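You operate a simulated robot arm through the tools that you are given. There is no shell and no other tool.

You are at the controls of a simulated two-armed robot. One attempt, no reset.

TASK
Pick up the square bottle from the blue parts tray with one hand, pass it to the other hand and put it in the grey tray on the feed table. Set down upright: square bottle.

It is judged by the outcome, as a careful person would: the job done as asked, and still so three seconds after it is handed in. It fails if anything else is knocked over, pushed out of place, dropped, spilled or broken.

THE ROBOT
Two 7-joint arms with two-finger parallel grippers on one trunk, on a base that moves. Base frame: it is fixed to the floor where the robot stands at the start and does not move with it; the origin is under the middle of the robot, x ahead of it, y to its left, z up. Lengths are in mm, angles in rad, forces in N, time in s.
The left shoulder is at the start at [30, 119, 835], the right one opposite. With the tool pointing down near the work surface each hand reaches from about 100 to 620 mm from the robot's upright axis, wherever it stands, measured 20 degrees to its own side. Places, roughly: grey tray on the feed table (20x28 cm) [-3380, 540, 860]; square bottle [-1750, 2000, 500]. Payload 3.43 kg a hand.
The tool frame of a hand sits at the grasp point between the pads (the TCP): z along the fingers, y along the line on which they close. The tips reach 30 mm beyond it. The gripper opens to 94 mm. The fingers are 28 mm wide and 10 mm thick; the gripper's body (50 by 96 mm) begins 55 mm behind the TCP.
Orientation is that of the tool frame in the base frame, as [roll, pitch, yaw] about the fixed x, y, z axes, in that order (R = Rz(yaw) Ry(pitch) Rx(roll)). With the fingers straight down and closing along the base's y, the tool's x points along the base's -x, its y along +y and its z along -z.

THE INTERFACE
- The arms move only by the tool nudge_tool. It takes "left_deltas", "right_deltas" or both (then of equal length, played together; a hand with none holds still); each is a list of rows, each a list of 6 numbers: the shift along the base's x, y, z in mm, then the turn, a rotation vector about the base's x, y, z in degrees. In form: [[x, y, z, rx, ry, rz], ...]. A call has 1 to 20 rows; each row shifts and turns the commanded pose from where the row before left it. "left_hand" and "right_hand" are, for a hand that has rows, the closure in counts, from 0 (fully open) to 255 (shut), set as the call begins (left out, the last holds). A row lasts 0.2 s, in which the tool goes at most 50 mm and 0.15 rad; a call with a longer step from one row to the next is refused whole, and so is a gripper value outside its range. A pose out of reach is approached as far as the arm can. The call stops where the force on the tool passes 40 N (or 10 N more than at its start, if that is more) or the arm is blocked; 0.2 s more then pass. Each finger travels about 72 mm/s and halts on what it meets, pressing with about 38 N; the grip force reading is that of the motor and also rises with nothing between the fingers. The clock runs only during rows and for 0.2 s after the last one: add rows that do not move to give the fingers time. The reply holds the time, the measured pose of the TCP, the force on the tool along the base axes, the opening and the grip force, in the units named above and with some noise, with the torque about the TCP (base axes, N m) and any sound that the robot's microphone picked up.
- Cameras (640 x 400 px; columns grow to the right, rows downward): "scene" is now at [49.5, 5.9, 1545.3]; the picture's right is [0.05, -1.00, 0.00], its down [-0.74, -0.04, -0.68] and it looks along [0.67, 0.03, -0.74] (base axes); focal length 256 px, centre (320, 200). "left" rides on the left gripper at [76, -14, -102] in its tool frame; the picture's right is [0.18, 0.98, 0.00], its down [-0.75, 0.14, -0.64] and it looks along [-0.63, 0.12, 0.77] (tool axes); focal length 243 px, centre (320, 200). "right" rides on the right gripper at [76, 14, -102] in its tool frame; the picture's right is [-0.18, 0.98, 0.00], its down [-0.75, -0.14, -0.64] and it looks along [-0.63, -0.12, 0.77] (tool axes); focal length 243 px, centre (320, 200). There is no depth. A picture from a camera that has moved, and an enlarged one, comes with that camera's place and axes in the base frame and with its lens.
- get_image(camera): a new picture of that camera. The clock stands still meanwhile.
- lift_body(by): moves the trunk up (or, below 0, down) by that many mm; the arms and the scene camera ride with it, the base frame stays. It gives what a move gives, with no picture.
- drive_base(legs): drives the robot by 1 to 6 legs, each [ahead, turn to the left] in mm and rad, along the robot's own axes; the way and the turn of a leg run together, so that a leg with both is an arc; at most 1500 mm and 3.142 rad a leg. The arms and the cameras ride along, it lands a little off, and it stops where it bumps. It gives what a move gives.
- pan_tilt(pan, tilt): turns the head with the scene camera to pan (to the left, within 2.496 rad either way) and tilt (down, from -0.506 to 1.204), counted from straight ahead of the robot. It gives what a move gives.
- inspect(camera, box): a new picture of the part [left, top, right, bottom] of that camera's present view, enlarged. The clock stands still meanwhile.
- hand_in(): hands the job in; it is judged then, once.

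Places have to be worked out from the pictures, the camera data and where the tool is seen. Open the grippers and draw the arms clear of the work before you hand the job in, unless the task says otherwise.

The tools are called after "Emit:" by a JSON object that holds its "op" and its "data". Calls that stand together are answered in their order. nudge_tool: Moves the arms, as the interface text tells. Its arguments: {"type":"object","properties":{"left_deltas":{"type":"array","items":{"type":"array","items":{"type":"number"}}},"left_hand":{"type":"number"},"right_deltas":{"type":"array","items":{"type":"array","items":{"type":"number"}}},"right_hand":{"type":"number"}},"required":[]} The other tools are called the same way: lift_body (by) moves the trunk up or down; drive_base (legs) drives the base; pan_tilt (pan, tilt) turns the head that bears the scene camera; get_image (camera) takes a picture; inspect (camera, box) takes an enlarged picture of a part of a camera's view; hand_in () hands the job in.

At the start:

```text
time_s: 0.0
left_tool_pos: [481.3, 208.8, 629.7]
left_ee_rot: [-3.14, 0.0, -3.141]
left_contact_force: [-0.3, -0.2, 0.1]
left_moment: [0.05, -0.01, -0.02]
left_grip_width: 93.8
left_finger_force: 0.0
right_tool_pos: [387.7, -184.0, 648.7]
right_ee_rot: [-3.141, -0.001, 3.141]
right_contact_force: [0.0, 0.3, -0.6]
right_moment: [0.01, 0.02, -0.04]
right_grip_width: 94.2
right_finger_force: 0.1
trunk travel left (down, up): [-100.0, 310.0]
robot x, y, heading: [3.6, 2.6, 0.002]
head pan, tilt (commanded): [0.051, 0.829]
```

scene: 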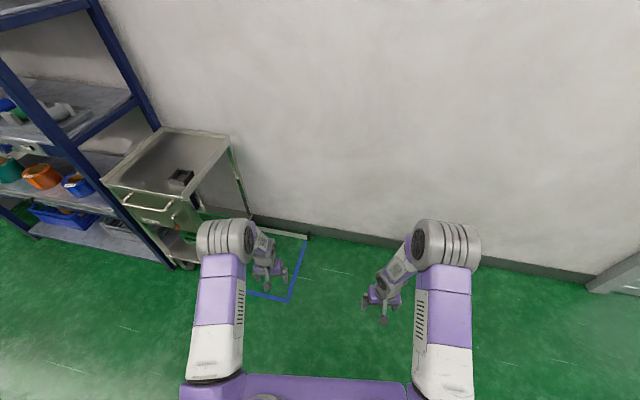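
right: 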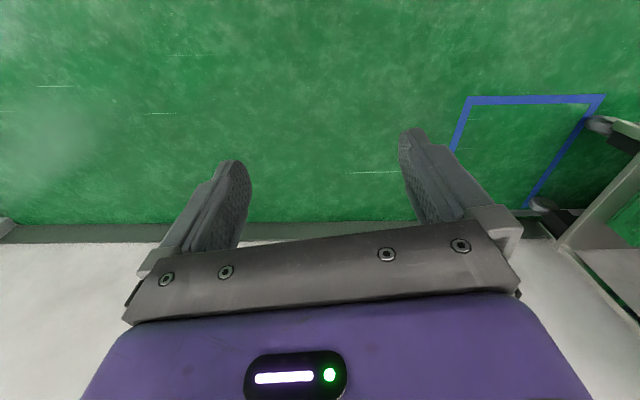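
left: 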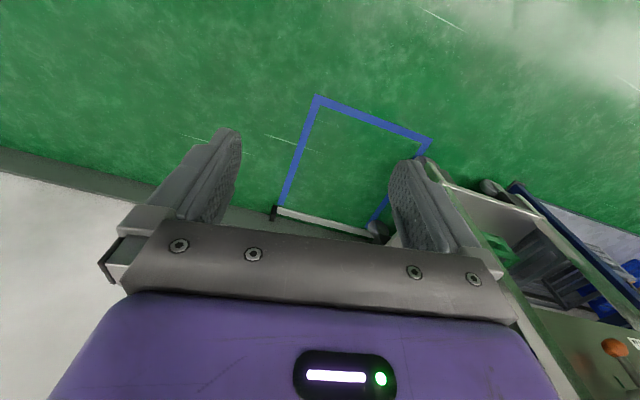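

The start view shows a shelf and a cart to the front-left; the bottle and feed table are behind the robot. I'll pan the head left to look toward the bottle's area.

Emit:
{"op": "pan_tilt", "data": {"pan": 2.28, "tilt": 0.4}}

Emit:
{"op": "get_image", "data": {"camera": "scene"}}

Emit:
{"op": "pan_tilt", "data": {"pan": 1.4, "tilt": 0.4}}

Emit:
{"op": "get_image", "data": {"camera": "scene"}}

Emit:
{"op": "pan_tilt", "data": {"pan": -2.49, "tilt": 0.4}}

Emit:
{"op": "get_image", "data": {"camera": "scene"}}

```text
time_s: 2.1
left_tool_pos: [480.0, 208.0, 630.2]
left_ee_rot: [3.141, 0.001, 3.141]
left_contact_force: [1.1, -0.1, 0.5]
left_moment: [0.02, -0.01, 0.02]
left_grip_width: 94.1
left_finger_force: 0.1
right_tool_pos: [388.4, -183.6, 648.6]
right_ee_rot: [3.141, 0.002, 3.14]
right_contact_force: [-0.1, -0.7, -0.5]
right_moment: [0.02, 0.0, 0.03]
right_grip_width: 94.0
right_finger_force: 0.0
trunk travel left (down, up): [-100.0, 310.0]
robot x, y, heading: [2.5, -3.0, 0.001]
head pan, tilt (commanded): [2.279, 0.4]
```

```text
taken
camera scene: at [-89.8, 72.3, 1582.7], right [0.76, 0.65, 0.0], down [0.25, -0.3, -0.92], along [-0.6, 0.7, -0.39], focal length 256 px, centre (320, 200)
```

scene: 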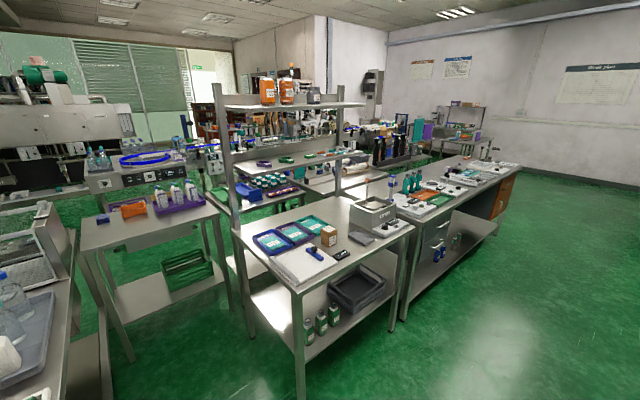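

```text
time_s: 3.3
left_tool_pos: [479.1, 208.3, 630.2]
left_ee_rot: [-3.141, 0.001, -3.141]
left_contact_force: [-0.1, -0.4, -0.2]
left_moment: [0.0, 0.01, 0.01]
left_grip_width: 94.0
left_finger_force: 0.0
right_tool_pos: [388.5, -183.6, 649.7]
right_ee_rot: [3.141, 0.0, -3.141]
right_contact_force: [-0.2, -0.2, -0.5]
right_moment: [-0.03, 0.01, -0.03]
right_grip_width: 94.0
right_finger_force: 0.2
trunk travel left (down, up): [-100.0, 310.0]
robot x, y, heading: [-1.1, 1.6, -0.005]
head pan, tilt (commanded): [1.4, 0.4]
```

```text
taken
camera scene: at [-13.9, 93.2, 1582.7], right [0.99, -0.17, 0.0], down [-0.07, -0.38, -0.92], along [0.16, 0.91, -0.39], focal length 256 px, centre (320, 200)
```

scene: 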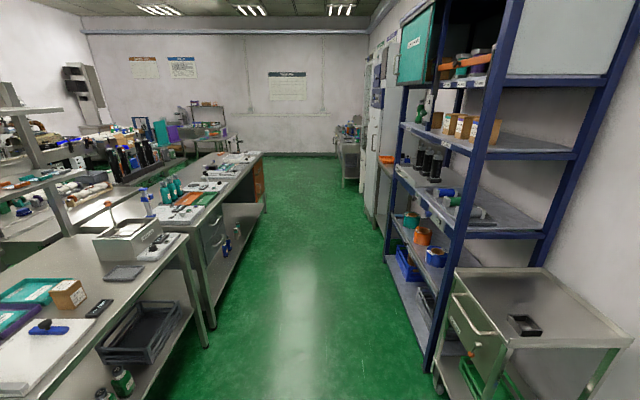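

```text
time_s: 6.5
left_tool_pos: [480.4, 208.7, 630.5]
left_ee_rot: [-3.141, 0.001, 3.141]
left_contact_force: [-0.9, -0.8, 0.1]
left_moment: [0.0, 0.01, 0.03]
left_grip_width: 93.8
left_finger_force: 0.0
right_tool_pos: [389.1, -183.0, 648.6]
right_ee_rot: [3.14, 0.0, 3.141]
right_contact_force: [0.1, 0.0, 0.8]
right_moment: [-0.03, 0.03, -0.04]
right_grip_width: 94.1
right_finger_force: 0.1
trunk travel left (down, up): [-100.0, 310.0]
robot x, y, heading: [-1.3, 1.5, 0.003]
head pan, tilt (commanded): [-2.491, 0.4]
```

```text
taken
camera scene: at [-103.3, -54.3, 1582.7], right [-0.61, 0.8, 0.0], down [0.31, 0.24, -0.92], along [-0.73, -0.56, -0.39], focal length 256 px, centre (320, 200)
```

scene: 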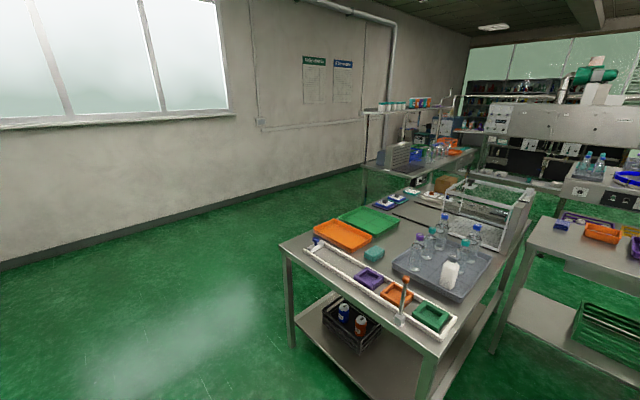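

The bottle's nominal place projects right at the centre of the first view (pan 2.28), behind the near bench; the grey tray projects near (102,171). I'll turn back there and enlarge both regions.

Emit:
{"op": "pan_tilt", "data": {"pan": 2.28, "tilt": 0.4}}

Emit:
{"op": "inspect", "data": {"camera": "scene", "box": [220, 130, 420, 255]}}

Emit:
{"op": "inspect", "data": {"camera": "scene", "box": [20, 110, 240, 247]}}

Emit:
{"op": "inspect", "data": {"camera": "scene", "box": [0, 180, 320, 380]}}

```text
time_s: 10.2
left_tool_pos: [481.4, 209.5, 630.2]
left_ee_rot: [-3.141, 0.001, 3.141]
left_contact_force: [0.1, 0.8, 0.7]
left_moment: [-0.03, 0.01, 0.03]
left_grip_width: 94.1
left_finger_force: 0.0
right_tool_pos: [387.6, -182.6, 649.3]
right_ee_rot: [-3.141, 0.001, -3.141]
right_contact_force: [-0.6, -0.2, 0.4]
right_moment: [0.0, -0.03, 0.05]
right_grip_width: 94.1
right_finger_force: 0.1
trunk travel left (down, up): [-100.0, 310.0]
robot x, y, heading: [0.3, 0.8, -0.003]
head pan, tilt (commanded): [2.279, 0.4]
```

```text
3.20 times, centred on (320, 192) of scene
camera zoom: at [-89.9, 72.3, 1582.7], right [0.76, 0.65, 0.0], down [0.25, -0.3, -0.92], along [-0.6, 0.7, -0.39], focal length 819 px, centre (320, 224)
```

zoom: 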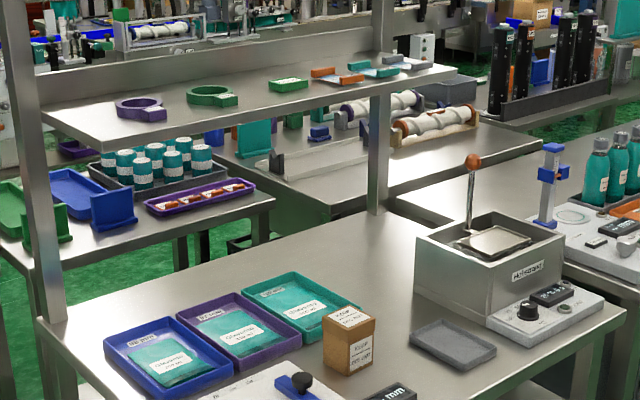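

```text
2.91 times, centred on (130, 178) of scene
camera zoom: at [-89.9, 72.3, 1582.7], right [0.76, 0.65, 0.0], down [0.25, -0.3, -0.92], along [-0.6, 0.7, -0.39], focal length 744 px, centre (873, 262)
```

zoom: 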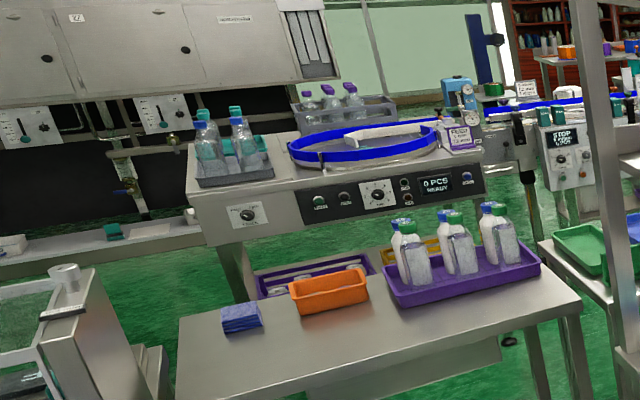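

```text
2.00 times, centred on (160, 280) of scene
camera zoom: at [-89.9, 72.3, 1582.7], right [0.76, 0.65, 0.0], down [0.25, -0.3, -0.92], along [-0.6, 0.7, -0.39], focal length 512 px, centre (640, 40)
```

zoom: 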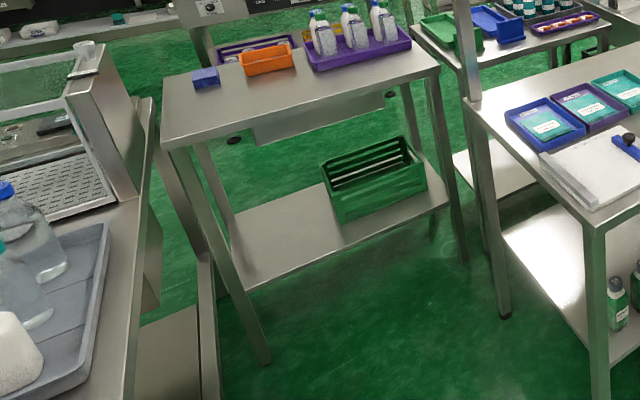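

The near grey tray with bottles on the feed table (about [-3400,540]) fits the goal; the square bottle is hidden behind the near bench. I'll raise the trunk to look over things.

Emit:
{"op": "lift_body", "data": {"by": 305}}

Emit:
{"op": "pan_tilt", "data": {"pan": 2.28, "tilt": 0.55}}

Emit:
{"op": "get_image", "data": {"camera": "scene"}}

Emit:
{"op": "inspect", "data": {"camera": "scene", "box": [200, 80, 440, 230]}}

Emit:
{"op": "pan_tilt", "data": {"pan": 2.49, "tilt": 0.55}}

Emit:
{"op": "get_image", "data": {"camera": "scene"}}

```text
time_s: 13.3
left_tool_pos: [479.1, 208.9, 935.9]
left_ee_rot: [3.141, 0.001, -3.141]
left_contact_force: [0.0, -0.9, 0.3]
left_moment: [0.03, 0.0, 0.01]
left_grip_width: 94.0
left_finger_force: 0.1
right_tool_pos: [388.9, -183.1, 953.6]
right_ee_rot: [3.141, 0.002, 3.141]
right_contact_force: [-0.5, 0.3, -0.8]
right_moment: [-0.02, 0.01, 0.02]
right_grip_width: 94.0
right_finger_force: 0.0
trunk travel left (down, up): [-405.0, 5.0]
robot x, y, heading: [-1.1, -4.1, 0.002]
head pan, tilt (commanded): [2.279, 0.4]
```

```text
time_s: 14.0
left_tool_pos: [479.7, 208.7, 934.7]
left_ee_rot: [3.141, 0.0, 3.14]
left_contact_force: [-0.2, -0.4, -0.3]
left_moment: [0.03, 0.03, 0.03]
left_grip_width: 94.1
left_finger_force: 0.1
right_tool_pos: [388.1, -182.6, 954.6]
right_ee_rot: [-3.142, 0.001, -3.141]
right_contact_force: [0.0, 0.9, -0.3]
right_moment: [0.01, -0.03, 0.01]
right_grip_width: 94.0
right_finger_force: 0.0
trunk travel left (down, up): [-405.0, 5.0]
robot x, y, heading: [-1.7, -1.0, -0.001]
head pan, tilt (commanded): [2.279, 0.55]
```

```text
taken
camera scene: at [-88.0, 70.1, 1874.0], right [0.76, 0.65, 0.0], down [0.34, -0.4, -0.85], along [-0.56, 0.65, -0.52], focal length 256 px, centre (320, 200)
```

scene: 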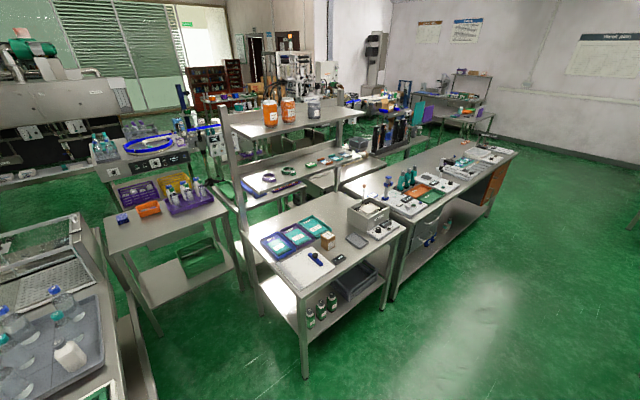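

```text
2.67 times, centred on (320, 155) of scene
camera zoom: at [-88.0, 70.1, 1874.0], right [0.76, 0.65, 0.0], down [0.34, -0.4, -0.85], along [-0.56, 0.65, -0.52], focal length 682 px, centre (320, 320)
```

zoom: 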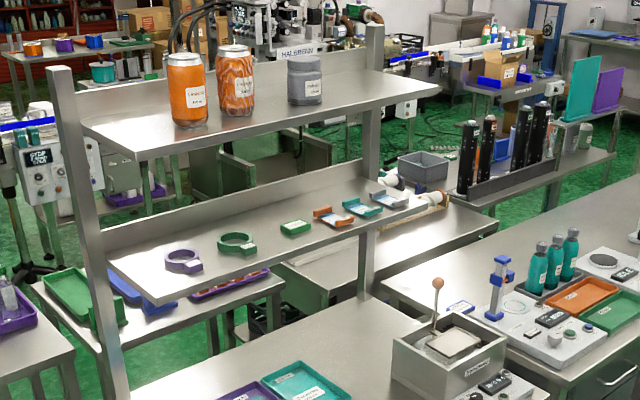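

```text
time_s: 14.7
left_tool_pos: [479.9, 209.4, 935.3]
left_ee_rot: [3.141, 0.002, 3.141]
left_contact_force: [0.3, 0.2, 0.1]
left_moment: [0.01, 0.02, 0.0]
left_grip_width: 94.1
left_finger_force: 0.0
right_tool_pos: [389.0, -184.0, 952.8]
right_ee_rot: [3.141, 0.0, -3.141]
right_contact_force: [0.0, 0.2, 0.2]
right_moment: [-0.01, -0.01, -0.02]
right_grip_width: 93.9
right_finger_force: 0.0
trunk travel left (down, up): [-405.0, 5.0]
robot x, y, heading: [2.8, -3.3, 0.003]
head pan, tilt (commanded): [2.491, 0.55]
```

```text
taken
camera scene: at [-101.0, 56.4, 1874.0], right [0.61, 0.8, 0.0], down [0.42, -0.32, -0.85], along [-0.68, 0.52, -0.52], focal length 256 px, centre (320, 200)
```

scene: 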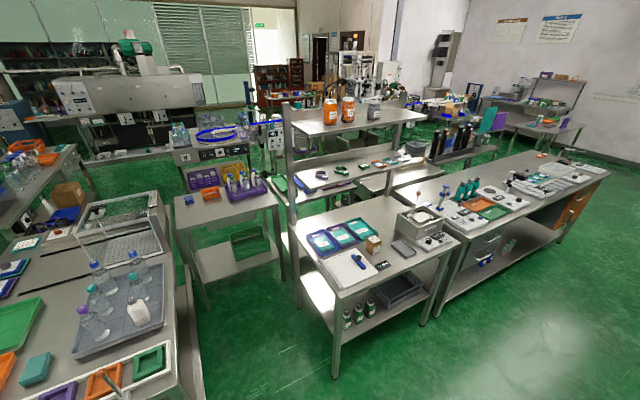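

I estimate the near bench row spans x≈-550…-1300, with the bottle's low table behind it. I'll draw the arms in before driving around to find a way.

Emit:
{"op": "nudge_tool", "data": {"left_deltas": [[-38, -7, 0, 0, 0, 0], [-38, -7, 0, 0, 0, 0], [-38, -7, 0, 0, 0, 0], [-36, -7, 0, 0, 0, 0]], "right_deltas": [[-15, 0, 0, 0, 0, 0], [-15, 0, 0, 0, 0, 0], [-15, 0, 0, 0, 0, 0], [-15, 0, 0, 0, 0, 0]]}}

Emit:
{"op": "drive_base", "data": {"legs": [[0, 1.571]]}}

Emit:
{"op": "pan_tilt", "data": {"pan": 0.0, "tilt": 0.5}}

Emit:
{"op": "get_image", "data": {"camera": "scene"}}

Emit:
{"op": "pan_tilt", "data": {"pan": 1.0, "tilt": 0.5}}

Emit:
{"op": "get_image", "data": {"camera": "scene"}}

Emit:
{"op": "pan_tilt", "data": {"pan": 2.0, "tilt": 0.5}}

Emit:
{"op": "get_image", "data": {"camera": "scene"}}

```text
time_s: 15.7
left_tool_pos: [330.2, 182.9, 936.0]
left_ee_rot: [3.141, 0.002, -3.141]
left_contact_force: [0.4, -0.1, -0.2]
left_moment: [0.02, -0.05, -0.03]
left_grip_width: 94.0
left_finger_force: 0.1
right_tool_pos: [329.1, -183.3, 952.9]
right_ee_rot: [-3.141, 0.001, 3.141]
right_contact_force: [0.3, 0.0, 0.1]
right_moment: [-0.01, -0.04, -0.01]
right_grip_width: 94.1
right_finger_force: 0.1
trunk travel left (down, up): [-405.0, 5.0]
robot x, y, heading: [-1.1, -0.9, -0.003]
head pan, tilt (commanded): [2.491, 0.55]
```

```text
time_s: 19.9
left_tool_pos: [-179.6, 330.3, 935.3]
left_ee_rot: [-3.14, 0.0, -1.574]
left_contact_force: [0.8, 1.2, -0.8]
left_moment: [0.01, -0.01, 0.01]
left_grip_width: 94.1
left_finger_force: 0.1
right_tool_pos: [184.6, 329.3, 953.8]
right_ee_rot: [3.141, 0.001, -1.575]
right_contact_force: [-0.3, -0.2, 1.4]
right_moment: [0.03, -0.01, -0.01]
right_grip_width: 93.8
right_finger_force: 0.0
trunk travel left (down, up): [-405.0, 5.0]
robot x, y, heading: [2.5, 3.9, 1.565]
head pan, tilt (commanded): [2.491, 0.55]
```

```text
time_s: 22.2
left_tool_pos: [-180.9, 330.9, 936.3]
left_ee_rot: [-3.138, 0.0, -1.574]
left_contact_force: [0.2, -0.1, -0.1]
left_moment: [0.04, -0.03, -0.04]
left_grip_width: 94.0
left_finger_force: 0.1
right_tool_pos: [184.6, 328.2, 954.4]
right_ee_rot: [3.14, 0.0, -1.574]
right_contact_force: [-0.2, 0.3, 0.7]
right_moment: [0.01, -0.01, -0.02]
right_grip_width: 93.8
right_finger_force: 0.0
trunk travel left (down, up): [-405.0, 5.0]
robot x, y, heading: [2.4, -0.4, 1.568]
head pan, tilt (commanded): [0.0, 0.499]
```

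```text
taken
camera scene: at [0.5, 62.9, 1878.6], right [1.0, 0.0, 0.0], down [0.0, -0.48, -0.88], along [0.0, 0.88, -0.48], focal length 256 px, centre (320, 200)
```

scene: 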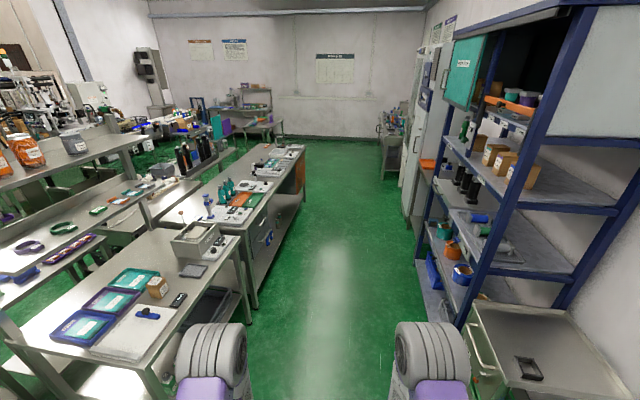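

```text
time_s: 23.5
left_tool_pos: [-181.1, 332.2, 935.2]
left_ee_rot: [-3.14, 0.0, -1.574]
left_contact_force: [-0.1, -0.1, -0.3]
left_moment: [-0.02, 0.01, -0.01]
left_grip_width: 93.9
left_finger_force: 0.1
right_tool_pos: [184.9, 329.3, 954.3]
right_ee_rot: [3.141, 0.0, -1.573]
right_contact_force: [-0.2, 0.0, -1.2]
right_moment: [0.0, -0.01, 0.0]
right_grip_width: 93.9
right_finger_force: 0.1
trunk travel left (down, up): [-405.0, 5.0]
robot x, y, heading: [-1.4, 1.5, 1.566]
head pan, tilt (commanded): [1.0, 0.499]
```

```text
taken
camera scene: at [-76.0, 21.4, 1878.6], right [0.54, 0.84, 0.0], down [0.4, -0.26, -0.88], along [-0.74, 0.48, -0.48], focal length 256 px, centre (320, 200)
```

scene: 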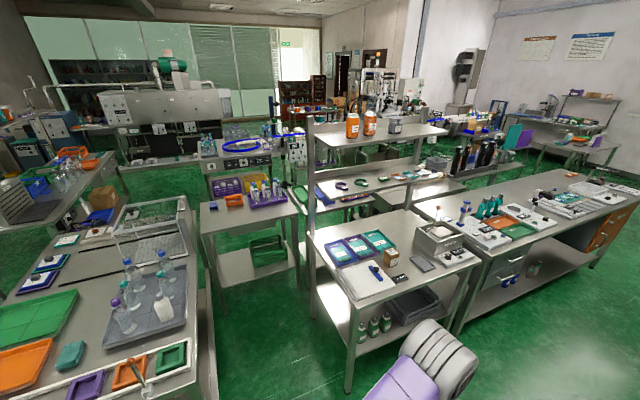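

```text
time_s: 24.8
left_tool_pos: [-181.1, 331.9, 935.0]
left_ee_rot: [3.141, 0.0, -1.574]
left_contact_force: [0.1, 0.3, -0.4]
left_moment: [0.0, -0.03, 0.03]
left_grip_width: 93.9
left_finger_force: 0.1
right_tool_pos: [184.8, 328.8, 953.4]
right_ee_rot: [-3.141, -0.001, -1.573]
right_contact_force: [0.8, -0.5, -0.5]
right_moment: [0.01, 0.02, -0.03]
right_grip_width: 93.9
right_finger_force: 0.0
trunk travel left (down, up): [-405.0, 5.0]
robot x, y, heading: [4.0, -1.4, 1.564]
head pan, tilt (commanded): [2.0, 0.499]
```

```text
taken
camera scene: at [-82.6, -65.6, 1878.6], right [-0.41, 0.91, 0.0], down [0.44, 0.2, -0.88], along [-0.8, -0.36, -0.48], focal length 256 px, centre (320, 200)
```

scene: 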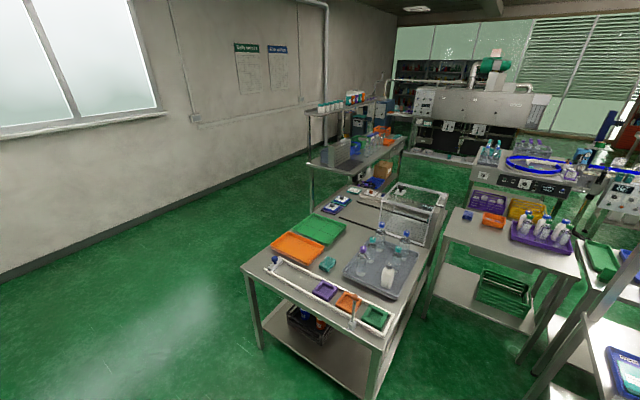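

Aisle ahead (along +y) is clear: bench row left at x≈-450, shelves right at x≈+700. I'll drive about 1500 mm up the aisle and look over the bench to the left for the bottle.

Emit:
{"op": "drive_base", "data": {"legs": [[1500, -0.06]]}}

Emit:
{"op": "pan_tilt", "data": {"pan": 1.4, "tilt": 0.55}}

Emit:
{"op": "get_image", "data": {"camera": "scene"}}

Emit:
{"op": "inspect", "data": {"camera": "scene", "box": [220, 80, 460, 230]}}

Emit:
{"op": "pan_tilt", "data": {"pan": 0.4, "tilt": 0.4}}

Emit:
{"op": "get_image", "data": {"camera": "scene"}}

```text
time_s: 32.3
left_tool_pos: [-104.8, 1872.5, 935.8]
left_ee_rot: [-3.141, 0.0, -1.639]
left_contact_force: [-0.5, -0.2, 0.5]
left_moment: [0.01, 0.0, 0.01]
left_grip_width: 93.9
left_finger_force: 0.1
right_tool_pos: [259.6, 1845.4, 954.6]
right_ee_rot: [-3.14, 0.001, -1.638]
right_contact_force: [0.0, -0.4, 0.7]
right_moment: [-0.03, 0.02, -0.01]
right_grip_width: 94.1
right_finger_force: 0.2
trunk travel left (down, up): [-405.0, 5.0]
robot x, y, heading: [53.0, 1532.3, 1.505]
head pan, tilt (commanded): [2.0, 0.499]
```

```text
time_s: 33.3
left_tool_pos: [-104.5, 1871.7, 935.9]
left_ee_rot: [3.141, 0.001, -1.639]
left_contact_force: [-0.1, -0.4, 0.5]
left_moment: [0.04, 0.01, 0.0]
left_grip_width: 93.6
left_finger_force: 0.1
right_tool_pos: [261.3, 1845.9, 954.0]
right_ee_rot: [-3.141, 0.001, -1.639]
right_contact_force: [0.3, 0.9, -0.6]
right_moment: [-0.02, -0.04, -0.01]
right_grip_width: 94.1
right_finger_force: 0.0
trunk travel left (down, up): [-405.0, 5.0]
robot x, y, heading: [54.6, 1528.3, 1.505]
head pan, tilt (commanded): [1.4, 0.55]
```

```text
taken
camera scene: at [-34.7, 1522.7, 1874.0], right [0.24, 0.97, 0.0], down [0.51, -0.12, -0.85], along [-0.83, 0.2, -0.52], focal length 256 px, centre (320, 200)
```

scene: 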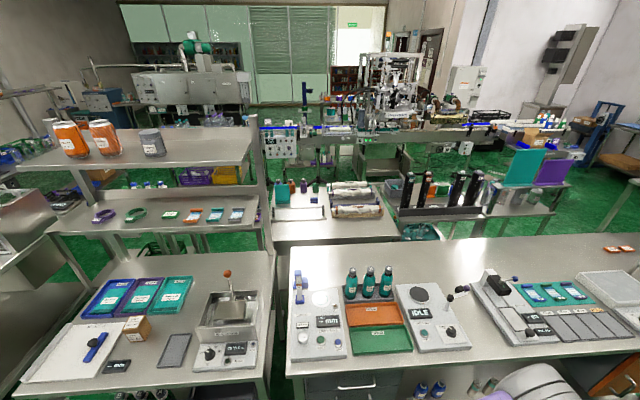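

```text
2.67 times, centred on (340, 155) of scene
camera zoom: at [-34.7, 1522.7, 1874.0], right [0.24, 0.97, 0.0], down [0.51, -0.12, -0.85], along [-0.83, 0.2, -0.52], focal length 682 px, centre (267, 320)
```

zoom: 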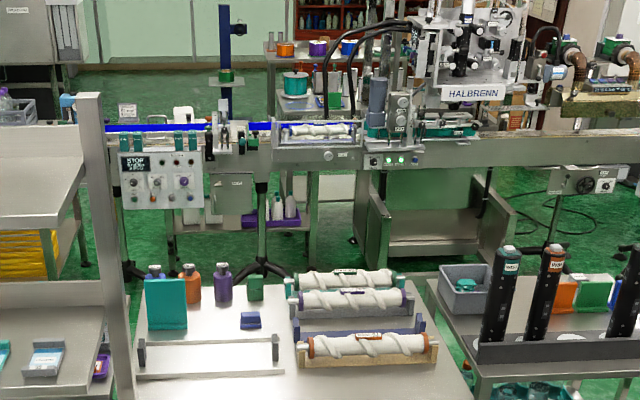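

```text
time_s: 34.6
left_tool_pos: [-104.6, 1871.7, 935.7]
left_ee_rot: [-3.142, 0.0, -1.639]
left_contact_force: [0.0, -0.2, 0.5]
left_moment: [-0.02, 0.0, -0.01]
left_grip_width: 94.1
left_finger_force: 0.1
right_tool_pos: [259.7, 1846.2, 954.3]
right_ee_rot: [-3.141, 0.0, -1.639]
right_contact_force: [-0.4, 0.1, 0.1]
right_moment: [0.0, 0.0, 0.02]
right_grip_width: 94.0
right_finger_force: 0.1
trunk travel left (down, up): [-405.0, 5.0]
robot x, y, heading: [53.3, 1529.5, 1.504]
head pan, tilt (commanded): [0.4, 0.4]
```

```text
taken
camera scene: at [22.4, 1589.1, 1887.7], right [0.95, 0.33, 0.0], down [0.13, -0.37, -0.92], along [-0.3, 0.87, -0.39], focal length 256 px, centre (320, 200)
```

scene: 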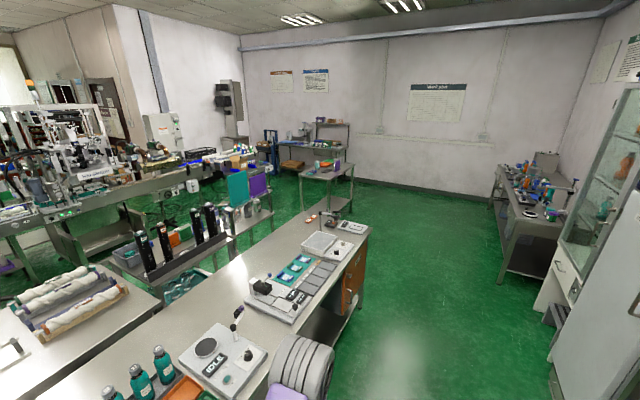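

The nominal bottle place falls under the roller table's top, so the bottle must stand on its lower shelf (z≈500), reachable from the far aisle. I'll drive further up this aisle to go round the end of the bench row.

Emit:
{"op": "drive_base", "data": {"legs": [[1500, -0.05], [700, 0]]}}

Emit:
{"op": "pan_tilt", "data": {"pan": 0.8, "tilt": 0.5}}

Emit:
{"op": "get_image", "data": {"camera": "scene"}}

Emit:
{"op": "pan_tilt", "data": {"pan": 1.6, "tilt": 0.5}}

Emit:
{"op": "get_image", "data": {"camera": "scene"}}

```text
time_s: 45.5
left_tool_pos: [126.7, 4084.3, 935.6]
left_ee_rot: [-3.141, 0.001, -1.68]
left_contact_force: [-0.4, 0.1, -0.1]
left_moment: [0.04, -0.02, 0.03]
left_grip_width: 93.9
left_finger_force: 0.0
right_tool_pos: [490.0, 4042.8, 953.6]
right_ee_rot: [-3.141, 0.002, -1.68]
right_contact_force: [-0.3, -0.2, -0.8]
right_moment: [-0.02, 0.01, 0.01]
right_grip_width: 94.0
right_finger_force: 0.0
trunk travel left (down, up): [-405.0, 5.0]
robot x, y, heading: [268.5, 3737.3, 1.461]
head pan, tilt (commanded): [0.4, 0.4]
```

```text
time_s: 46.4
left_tool_pos: [126.7, 4083.8, 935.0]
left_ee_rot: [3.14, 0.002, -1.681]
left_contact_force: [0.8, -0.1, -0.5]
left_moment: [-0.01, -0.03, 0.01]
left_grip_width: 93.9
left_finger_force: 0.1
right_tool_pos: [491.0, 4042.3, 953.4]
right_ee_rot: [3.141, 0.001, -1.68]
right_contact_force: [-0.1, 0.0, -0.1]
right_moment: [-0.03, -0.01, 0.02]
right_grip_width: 93.9
right_finger_force: 0.2
trunk travel left (down, up): [-405.0, 5.0]
robot x, y, heading: [272.3, 3735.5, 1.456]
head pan, tilt (commanded): [0.799, 0.499]
```

```text
taken
camera scene: at [210.8, 3777.6, 1878.6], right [0.77, 0.64, 0.0], down [0.3, -0.37, -0.88], along [-0.56, 0.68, -0.48], focal length 256 px, centre (320, 200)
```

scene: 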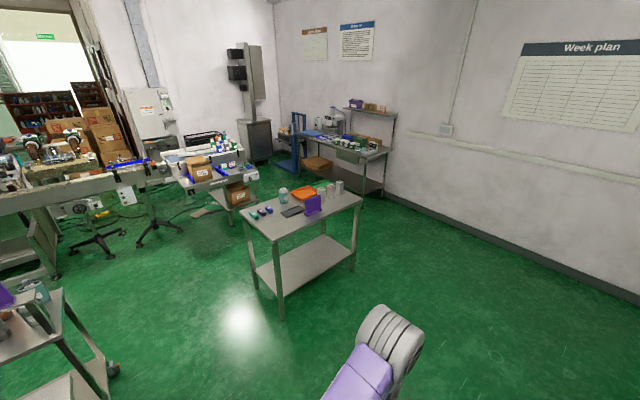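

```text
time_s: 47.5
left_tool_pos: [127.2, 4083.8, 935.7]
left_ee_rot: [-3.141, 0.001, -1.682]
left_contact_force: [0.0, 0.4, -0.3]
left_moment: [0.02, -0.02, 0.01]
left_grip_width: 93.9
left_finger_force: 0.0
right_tool_pos: [491.1, 4042.4, 953.3]
right_ee_rot: [3.141, -0.001, -1.681]
right_contact_force: [-1.2, -0.8, 0.0]
right_moment: [0.0, -0.01, 0.01]
right_grip_width: 93.9
right_finger_force: 0.1
trunk travel left (down, up): [-405.0, 5.0]
robot x, y, heading: [270.5, 3733.0, 1.462]
head pan, tilt (commanded): [1.6, 0.499]
```

```text
taken
camera scene: at [177.9, 3715.0, 1878.6], right [0.08, 1.0, 0.0], down [0.48, -0.04, -0.88], along [-0.88, 0.07, -0.48], focal length 256 px, centre (320, 200)
```

scene: 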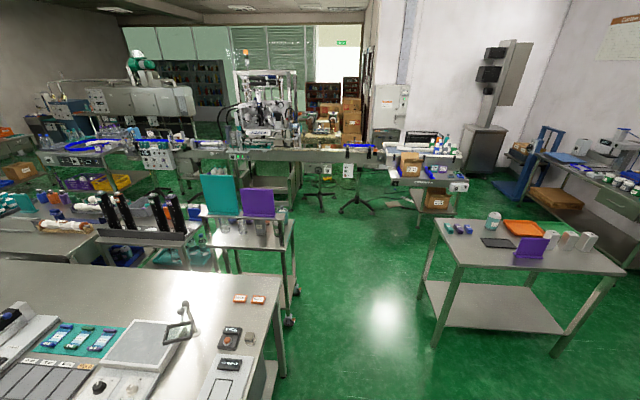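

There is about a 1 m gap between the panel cart (ends y≈3640) and the table on the right (starts y≈4650). I'll go ahead 270 mm, turn left and drive through toward x≈-2250, then look.

Emit:
{"op": "drive_base", "data": {"legs": [[270, 0], [0, 1.56], [1300, 0], [1200, 0]]}}

Emit:
{"op": "pan_tilt", "data": {"pan": 1.57, "tilt": 0.5}}

Emit:
{"op": "get_image", "data": {"camera": "scene"}}

Emit:
{"op": "pan_tilt", "data": {"pan": 0.7, "tilt": 0.5}}

Emit:
{"op": "get_image", "data": {"camera": "scene"}}

```text
time_s: 65.0
left_tool_pos: [-2527.0, 4129.5, 934.4]
left_ee_rot: [3.141, 0.0, -0.099]
left_contact_force: [-0.2, -0.8, 0.0]
left_moment: [0.0, 0.02, -0.02]
left_grip_width: 94.1
left_finger_force: 0.1
right_tool_pos: [-2488.9, 4491.8, 953.8]
right_ee_rot: [3.141, 0.001, -0.1]
right_contact_force: [-0.9, -0.1, 0.6]
right_moment: [0.02, 0.02, -0.01]
right_grip_width: 94.0
right_finger_force: 0.1
trunk travel left (down, up): [-405.0, 5.0]
robot x, y, heading: [-2180.1, 4282.6, 3.041]
head pan, tilt (commanded): [1.6, 0.499]
```

```text
time_s: 65.7
left_tool_pos: [-2527.1, 4129.3, 934.9]
left_ee_rot: [-3.141, 0.0, -0.1]
left_contact_force: [-0.4, 0.3, -0.1]
left_moment: [-0.02, 0.0, 0.02]
left_grip_width: 94.0
left_finger_force: 0.1
right_tool_pos: [-2488.5, 4494.2, 953.2]
right_ee_rot: [3.141, 0.001, -0.099]
right_contact_force: [-0.1, 0.7, -0.8]
right_moment: [0.02, -0.04, 0.02]
right_grip_width: 93.9
right_finger_force: 0.0
trunk travel left (down, up): [-405.0, 5.0]
robot x, y, heading: [-2180.3, 4276.1, 3.044]
head pan, tilt (commanded): [1.571, 0.499]
```

```text
taken
camera scene: at [-2158.9, 4186.2, 1878.6], right [-1.0, 0.1, 0.0], down [0.05, 0.48, -0.88], along [-0.09, -0.87, -0.48], focal length 256 px, centre (320, 200)
```

scene: 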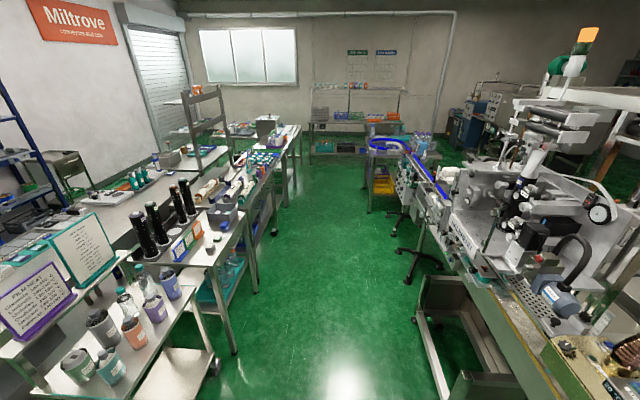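

```text
time_s: 66.8
left_tool_pos: [-2526.0, 4128.9, 935.7]
left_ee_rot: [-3.141, -0.001, -0.099]
left_contact_force: [-0.1, -0.2, -0.1]
left_moment: [0.01, 0.04, -0.01]
left_grip_width: 93.8
left_finger_force: 0.0
right_tool_pos: [-2489.0, 4493.3, 953.2]
right_ee_rot: [-3.141, -0.001, -0.1]
right_contact_force: [1.7, 0.6, -0.4]
right_moment: [-0.03, -0.02, 0.04]
right_grip_width: 94.1
right_finger_force: 0.1
trunk travel left (down, up): [-405.0, 5.0]
robot x, y, heading: [-2175.2, 4277.4, 3.04]
head pan, tilt (commanded): [0.7, 0.499]
```

```text
taken
camera scene: at [-2224.7, 4225.2, 1878.6], right [-0.57, 0.82, 0.0], down [0.39, 0.27, -0.88], along [-0.72, -0.5, -0.48], focal length 256 px, centre (320, 200)
```

scene: 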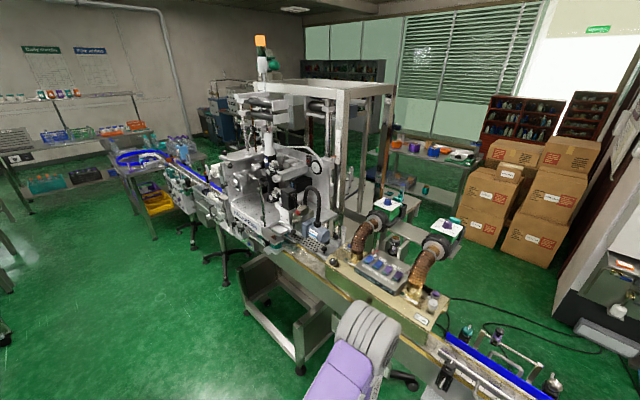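

The aisle between the rows is about 1.3 m wide (x≈-1750 to -3150 at y≈2000) and clear. I'll turn left and drive down it to about y≈2400, then look left at the roller table's lower shelf.

Emit:
{"op": "drive_base", "data": {"legs": [[0, 1.55], [1300, 0], [500, 0]]}}

Emit:
{"op": "pan_tilt", "data": {"pan": 1.0, "tilt": 0.8}}

Emit:
{"op": "get_image", "data": {"camera": "scene"}}

Emit:
{"op": "pan_tilt", "data": {"pan": -0.4, "tilt": 0.5}}

Emit:
{"op": "get_image", "data": {"camera": "scene"}}

```text
time_s: 79.6
left_tool_pos: [-2281.5, 2152.2, 935.9]
left_ee_rot: [3.141, 0.002, 1.437]
left_contact_force: [0.7, -1.0, 0.1]
left_moment: [0.0, -0.03, 0.03]
left_grip_width: 94.1
left_finger_force: 0.0
right_tool_pos: [-2644.9, 2203.6, 954.1]
right_ee_rot: [-3.141, 0.001, 1.436]
right_contact_force: [0.5, -0.2, 0.0]
right_moment: [0.0, 0.0, 0.01]
right_grip_width: 94.2
right_finger_force: 0.0
trunk travel left (down, up): [-405.0, 5.0]
robot x, y, heading: [-2417.0, 2504.9, -1.708]
head pan, tilt (commanded): [0.7, 0.499]
```

```text
time_s: 80.4
left_tool_pos: [-2281.8, 2152.4, 936.0]
left_ee_rot: [-3.141, -0.001, 1.436]
left_contact_force: [0.3, 1.1, 0.2]
left_moment: [-0.01, -0.01, -0.02]
left_grip_width: 94.0
left_finger_force: 0.0
right_tool_pos: [-2643.9, 2202.9, 954.0]
right_ee_rot: [-3.141, 0.001, 1.438]
right_contact_force: [-0.4, -0.1, -0.8]
right_moment: [0.01, 0.02, 0.03]
right_grip_width: 94.0
right_finger_force: 0.1
trunk travel left (down, up): [-405.0, 5.0]
robot x, y, heading: [-2419.8, 2503.6, -1.703]
head pan, tilt (commanded): [1.0, 0.799]
```

```text
taken
camera scene: at [-2352.4, 2484.4, 1852.7], right [-0.65, -0.76, 0.0], down [-0.55, 0.46, -0.7], along [0.53, -0.45, -0.72], focal length 256 px, centre (320, 200)
```

scene: 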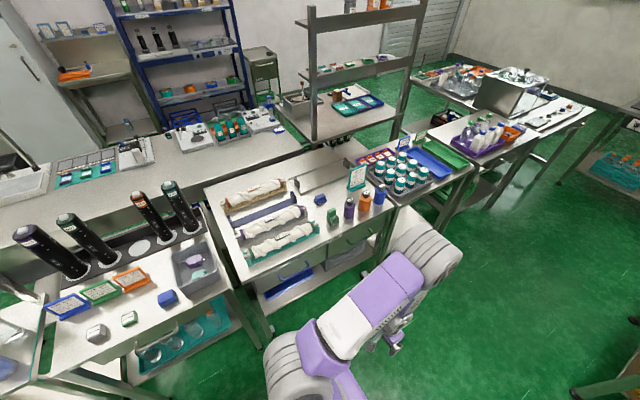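

```text
time_s: 82.0
left_tool_pos: [-2282.6, 2154.2, 936.2]
left_ee_rot: [3.141, 0.001, 1.435]
left_contact_force: [-1.1, -0.7, 0.1]
left_moment: [0.02, 0.0, 0.01]
left_grip_width: 93.9
left_finger_force: 0.0
right_tool_pos: [-2644.8, 2204.2, 953.4]
right_ee_rot: [3.141, -0.001, 1.436]
right_contact_force: [0.1, 0.8, -0.3]
right_moment: [0.0, 0.0, -0.03]
right_grip_width: 94.0
right_finger_force: 0.0
trunk travel left (down, up): [-405.0, 5.0]
robot x, y, heading: [-2418.5, 2504.5, -1.707]
head pan, tilt (commanded): [-0.4, 0.499]
```

```text
taken
camera scene: at [-2460.0, 2458.0, 1878.6], right [-0.86, 0.51, 0.0], down [0.24, 0.41, -0.88], along [-0.45, -0.76, -0.48], focal length 256 px, centre (320, 200)
```

scene: 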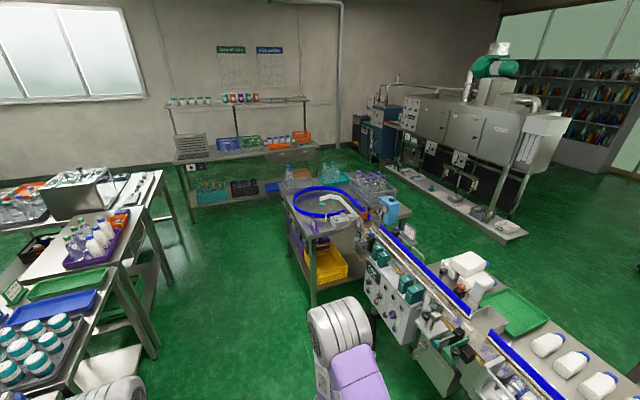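

I see a blue tray on the roller table's lower shelf near (290,290). I'll look back there with zoom, then lower the trunk for a flatter view.

Emit:
{"op": "pan_tilt", "data": {"pan": 1.2, "tilt": 0.8}}

Emit:
{"op": "inspect", "data": {"camera": "scene", "box": [200, 150, 440, 300]}}

Emit:
{"op": "lift_body", "data": {"by": -300}}

Emit:
{"op": "get_image", "data": {"camera": "scene"}}

```text
time_s: 83.6
left_tool_pos: [-2281.7, 2152.4, 934.7]
left_ee_rot: [3.141, 0.0, 1.438]
left_contact_force: [0.2, 0.4, 0.7]
left_moment: [0.01, 0.04, 0.02]
left_grip_width: 94.2
left_finger_force: 0.1
right_tool_pos: [-2643.9, 2201.7, 953.6]
right_ee_rot: [-3.141, 0.0, 1.436]
right_contact_force: [0.4, 0.0, -0.4]
right_moment: [-0.04, -0.04, -0.01]
right_grip_width: 93.9
right_finger_force: 0.1
trunk travel left (down, up): [-405.0, 5.0]
robot x, y, heading: [-2417.6, 2504.7, -1.703]
head pan, tilt (commanded): [1.201, 0.799]
```

```text
2.67 times, centred on (320, 225) of scene
camera zoom: at [-2343.2, 2497.3, 1852.6], right [-0.48, -0.88, 0.0], down [-0.63, 0.35, -0.7], along [0.61, -0.34, -0.72], focal length 682 px, centre (320, 133)
```

zoom: 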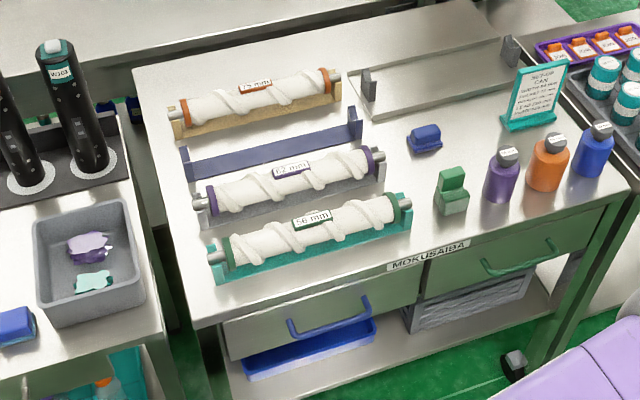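

```text
time_s: 86.6
left_tool_pos: [-2281.1, 2154.0, 635.1]
left_ee_rot: [-3.141, 0.0, 1.436]
left_contact_force: [-0.9, -0.3, 0.6]
left_moment: [0.0, 0.01, 0.0]
left_grip_width: 93.8
left_finger_force: 0.0
right_tool_pos: [-2645.6, 2204.3, 653.0]
right_ee_rot: [3.141, 0.001, 1.438]
right_contact_force: [-0.8, 0.4, 0.6]
right_moment: [-0.01, -0.01, -0.01]
right_grip_width: 94.0
right_finger_force: 0.2
trunk travel left (down, up): [-105.0, 305.0]
robot x, y, heading: [-2416.7, 2502.0, -1.702]
head pan, tilt (commanded): [1.201, 0.799]
```

```text
taken
camera scene: at [-2343.1, 2497.5, 1552.7], right [-0.48, -0.88, 0.0], down [-0.63, 0.35, -0.7], along [0.61, -0.34, -0.72], focal length 256 px, centre (320, 200)
```

scene: 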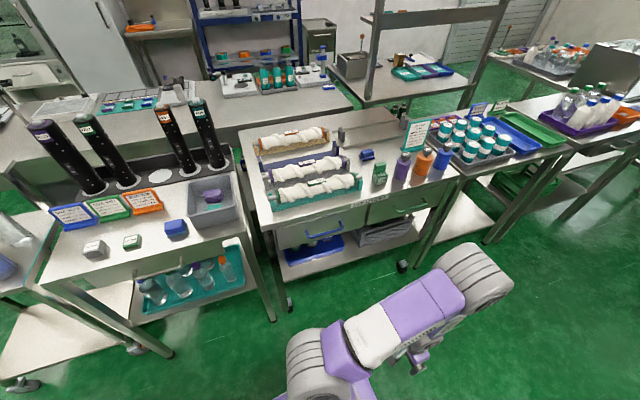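

The blue tray sits on the lower shelf (z≈440) under the drawers. I'll drive 400 mm further, turn to face the table, and look in with lower head and hand cameras.

Emit:
{"op": "drive_base", "data": {"legs": [[400, 0], [0, 1.58]]}}

Emit:
{"op": "pan_tilt", "data": {"pan": 0.0, "tilt": 0.9}}

Emit:
{"op": "lift_body", "data": {"by": -105}}

Emit:
{"op": "get_image", "data": {"camera": "scene"}}

Emit:
{"op": "get_image", "data": {"camera": "left"}}

Emit:
{"op": "get_image", "data": {"camera": "right"}}

```text
time_s: 93.0
left_tool_pos: [-2120.8, 2261.2, 635.3]
left_ee_rot: [3.141, -0.001, 3.027]
left_contact_force: [-0.7, -0.2, 0.9]
left_moment: [0.01, 0.02, 0.0]
left_grip_width: 93.9
left_finger_force: 0.2
right_tool_pos: [-2165.1, 1898.3, 652.8]
right_ee_rot: [-3.14, 0.0, 3.026]
right_contact_force: [-0.5, 0.5, -1.5]
right_moment: [0.03, -0.01, 0.01]
right_grip_width: 94.0
right_finger_force: 0.1
trunk travel left (down, up): [-105.0, 305.0]
robot x, y, heading: [-2469.6, 2118.1, -0.114]
head pan, tilt (commanded): [1.201, 0.799]
```

```text
time_s: 94.4
left_tool_pos: [-2121.7, 2261.0, 635.0]
left_ee_rot: [3.14, -0.001, 3.03]
left_contact_force: [0.0, 0.4, -0.1]
left_moment: [-0.02, -0.04, 0.04]
left_grip_width: 94.0
left_finger_force: 0.0
right_tool_pos: [-2165.6, 1897.6, 653.4]
right_ee_rot: [3.141, 0.0, 3.028]
right_contact_force: [0.1, 0.3, -0.6]
right_moment: [-0.02, 0.0, 0.0]
right_grip_width: 94.0
right_finger_force: 0.0
trunk travel left (down, up): [-105.0, 305.0]
robot x, y, heading: [-2469.0, 2116.1, -0.111]
head pan, tilt (commanded): [0.0, 0.901]
```

```text
time_s: 95.7
left_tool_pos: [-2121.9, 2260.6, 530.2]
left_ee_rot: [-3.141, -0.002, 3.029]
left_contact_force: [0.2, -0.3, -0.5]
left_moment: [0.01, 0.02, -0.03]
left_grip_width: 93.8
left_finger_force: 0.0
right_tool_pos: [-2163.4, 1898.2, 550.0]
right_ee_rot: [-3.14, 0.001, 3.029]
right_contact_force: [0.5, 0.1, -0.1]
right_moment: [-0.02, 0.0, 0.01]
right_grip_width: 93.9
right_finger_force: 0.0
trunk travel left (down, up): [0.0, 410.0]
robot x, y, heading: [-2471.9, 2121.1, -0.111]
head pan, tilt (commanded): [0.0, 0.901]
```

```text
taken
camera scene: at [-2424.9, 2114.4, 1439.9], right [-0.11, -0.99, 0.0], down [-0.78, 0.09, -0.62], along [0.62, -0.07, -0.78], focal length 256 px, centre (320, 200)
```

scene: 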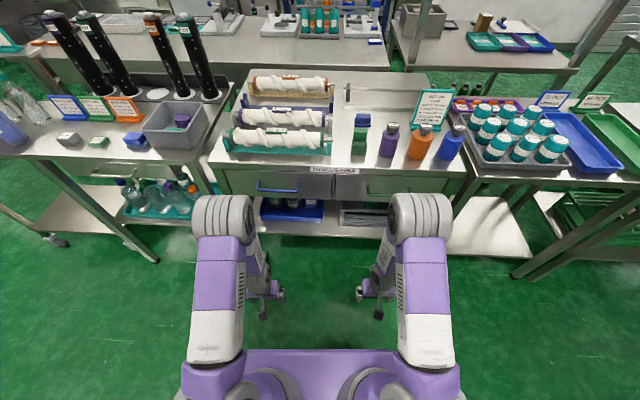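

```text
taken
camera left: at [-2198.1, 2256.1, 632.5], right [-0.07, 1.0, 0.0], down [0.76, 0.05, 0.64], along [0.64, 0.05, -0.77], focal length 243 px, centre (320, 200)
```

left: 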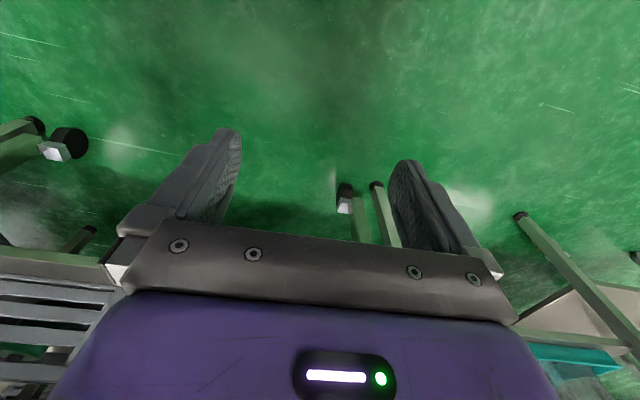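

```text
taken
camera right: at [-2238.5, 1920.8, 651.8], right [0.29, 0.96, 0.0], down [0.73, -0.23, 0.64], along [0.61, -0.19, -0.77], focal length 243 px, centre (320, 200)
```

right: 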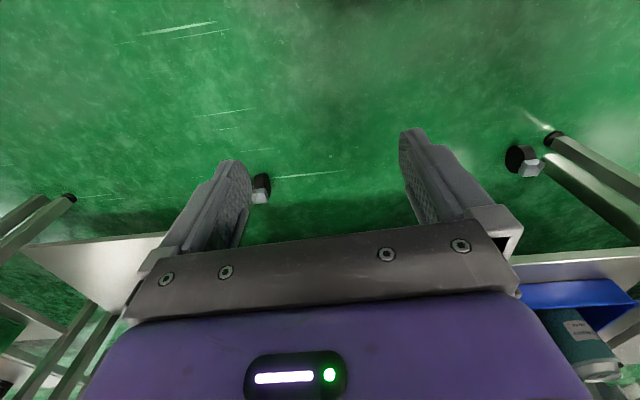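

Now bottles are visible in the blue tray around (292,207). I'll zoom in on them.

Emit:
{"op": "inspect", "data": {"camera": "scene", "box": [240, 165, 420, 278]}}

Emit:
{"op": "inspect", "data": {"camera": "right", "box": [480, 250, 640, 400]}}

Emit:
{"op": "inspect", "data": {"camera": "left", "box": [0, 250, 140, 400]}}

```text
3.54 times, centred on (330, 222) of scene
camera zoom: at [-2424.9, 2114.4, 1439.9], right [-0.11, -0.99, 0.0], down [-0.78, 0.09, -0.62], along [0.62, -0.07, -0.78], focal length 906 px, centre (285, 124)
```

zoom: 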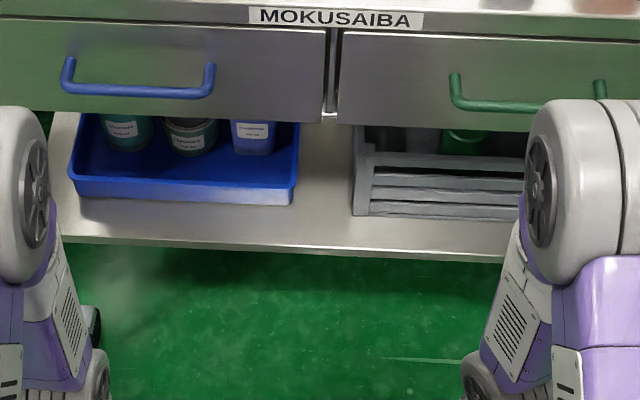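

```text
2.67 times, centred on (560, 325) of right
camera zoom: at [-2238.5, 1920.8, 651.8], right [0.29, 0.96, 0.0], down [0.73, -0.23, 0.64], along [0.61, -0.19, -0.77], focal length 647 px, centre (-320, -133)
```

zoom: 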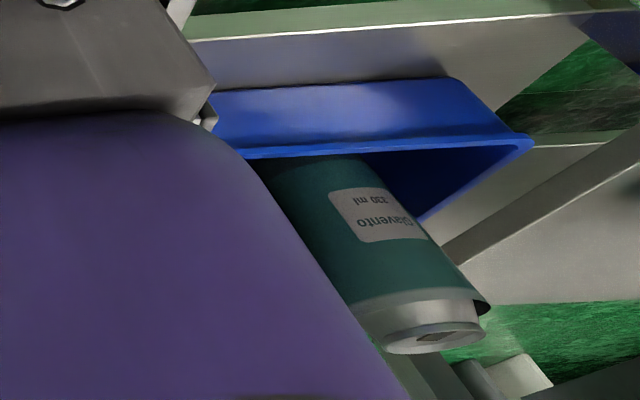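

```text
2.67 times, centred on (70, 325) of left
camera zoom: at [-2198.1, 2256.1, 632.5], right [-0.07, 1.0, 0.0], down [0.76, 0.05, 0.64], along [0.64, 0.05, -0.77], focal length 647 px, centre (987, -133)
```

zoom: 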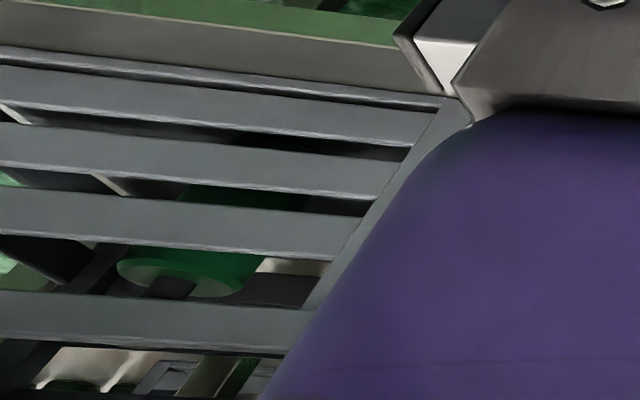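

The blue tray (y≈2028–2318, front x≈-1730) holds a round can, a jar and, at its right end (≈[-1700,2076]), what looks like the square bottle. I'll pitch the right hand up so its camera looks level into the shelf.

Emit:
{"op": "nudge_tool", "data": {"right_deltas": [[20, 15, 10, -0.93, -8.35, 0], [20, 15, 10, -0.93, -8.35, 0], [20, 15, 10, -0.93, -8.35, 0], [20, 15, 10, -0.93, -8.35, 0], [20, 15, 10, -0.93, -8.35, 0], [20, 15, 10, -0.93, -8.35, 0]]}}

Emit:
{"op": "get_image", "data": {"camera": "right"}}

```text
time_s: 97.1
left_tool_pos: [-2121.5, 2262.5, 529.2]
left_ee_rot: [3.141, 0.0, 3.029]
left_contact_force: [0.0, 0.9, 0.0]
left_moment: [-0.02, -0.03, 0.0]
left_grip_width: 93.8
left_finger_force: 0.1
right_tool_pos: [-2043.5, 1988.4, 611.1]
right_ee_rot: [3.139, 0.881, 3.026]
right_contact_force: [-0.9, -0.3, -0.4]
right_moment: [0.01, 0.01, -0.01]
right_grip_width: 94.0
right_finger_force: 0.1
trunk travel left (down, up): [0.0, 410.0]
robot x, y, heading: [-2471.0, 2115.6, -0.115]
head pan, tilt (commanded): [0.0, 0.901]
```

```text
taken
camera right: at [-2169.4, 2016.1, 616.9], right [0.23, 0.96, 0.14], down [-0.03, -0.14, 0.99], along [0.97, -0.23, 0.0], focal length 243 px, centre (320, 200)
```

right: 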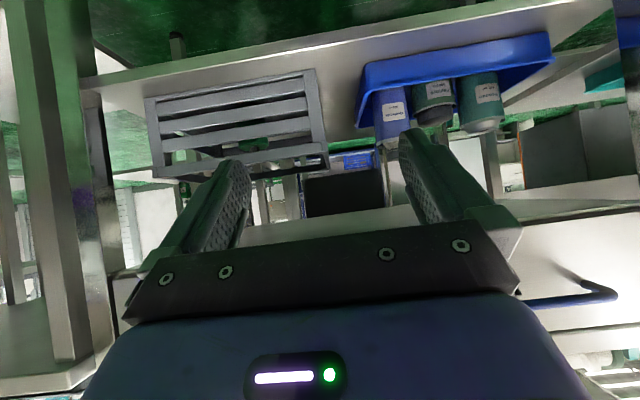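

Emit:
{"op": "inspect", "data": {"camera": "right", "box": [340, 20, 580, 170]}}

```text
2.67 times, centred on (460, 95) of right
camera zoom: at [-2169.4, 2016.1, 616.9], right [0.23, 0.96, 0.14], down [-0.03, -0.14, 0.99], along [0.97, -0.23, 0.0], focal length 647 px, centre (-53, 480)
```

zoom: 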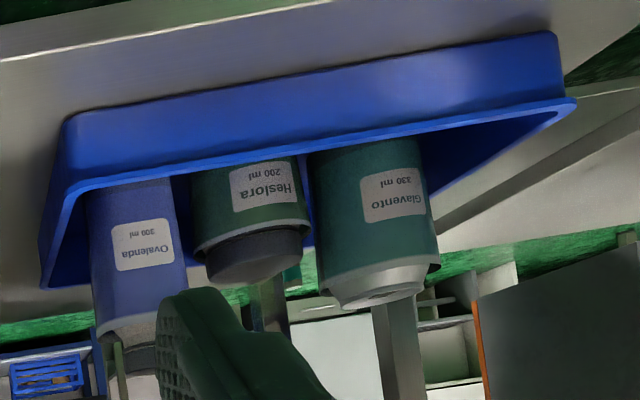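

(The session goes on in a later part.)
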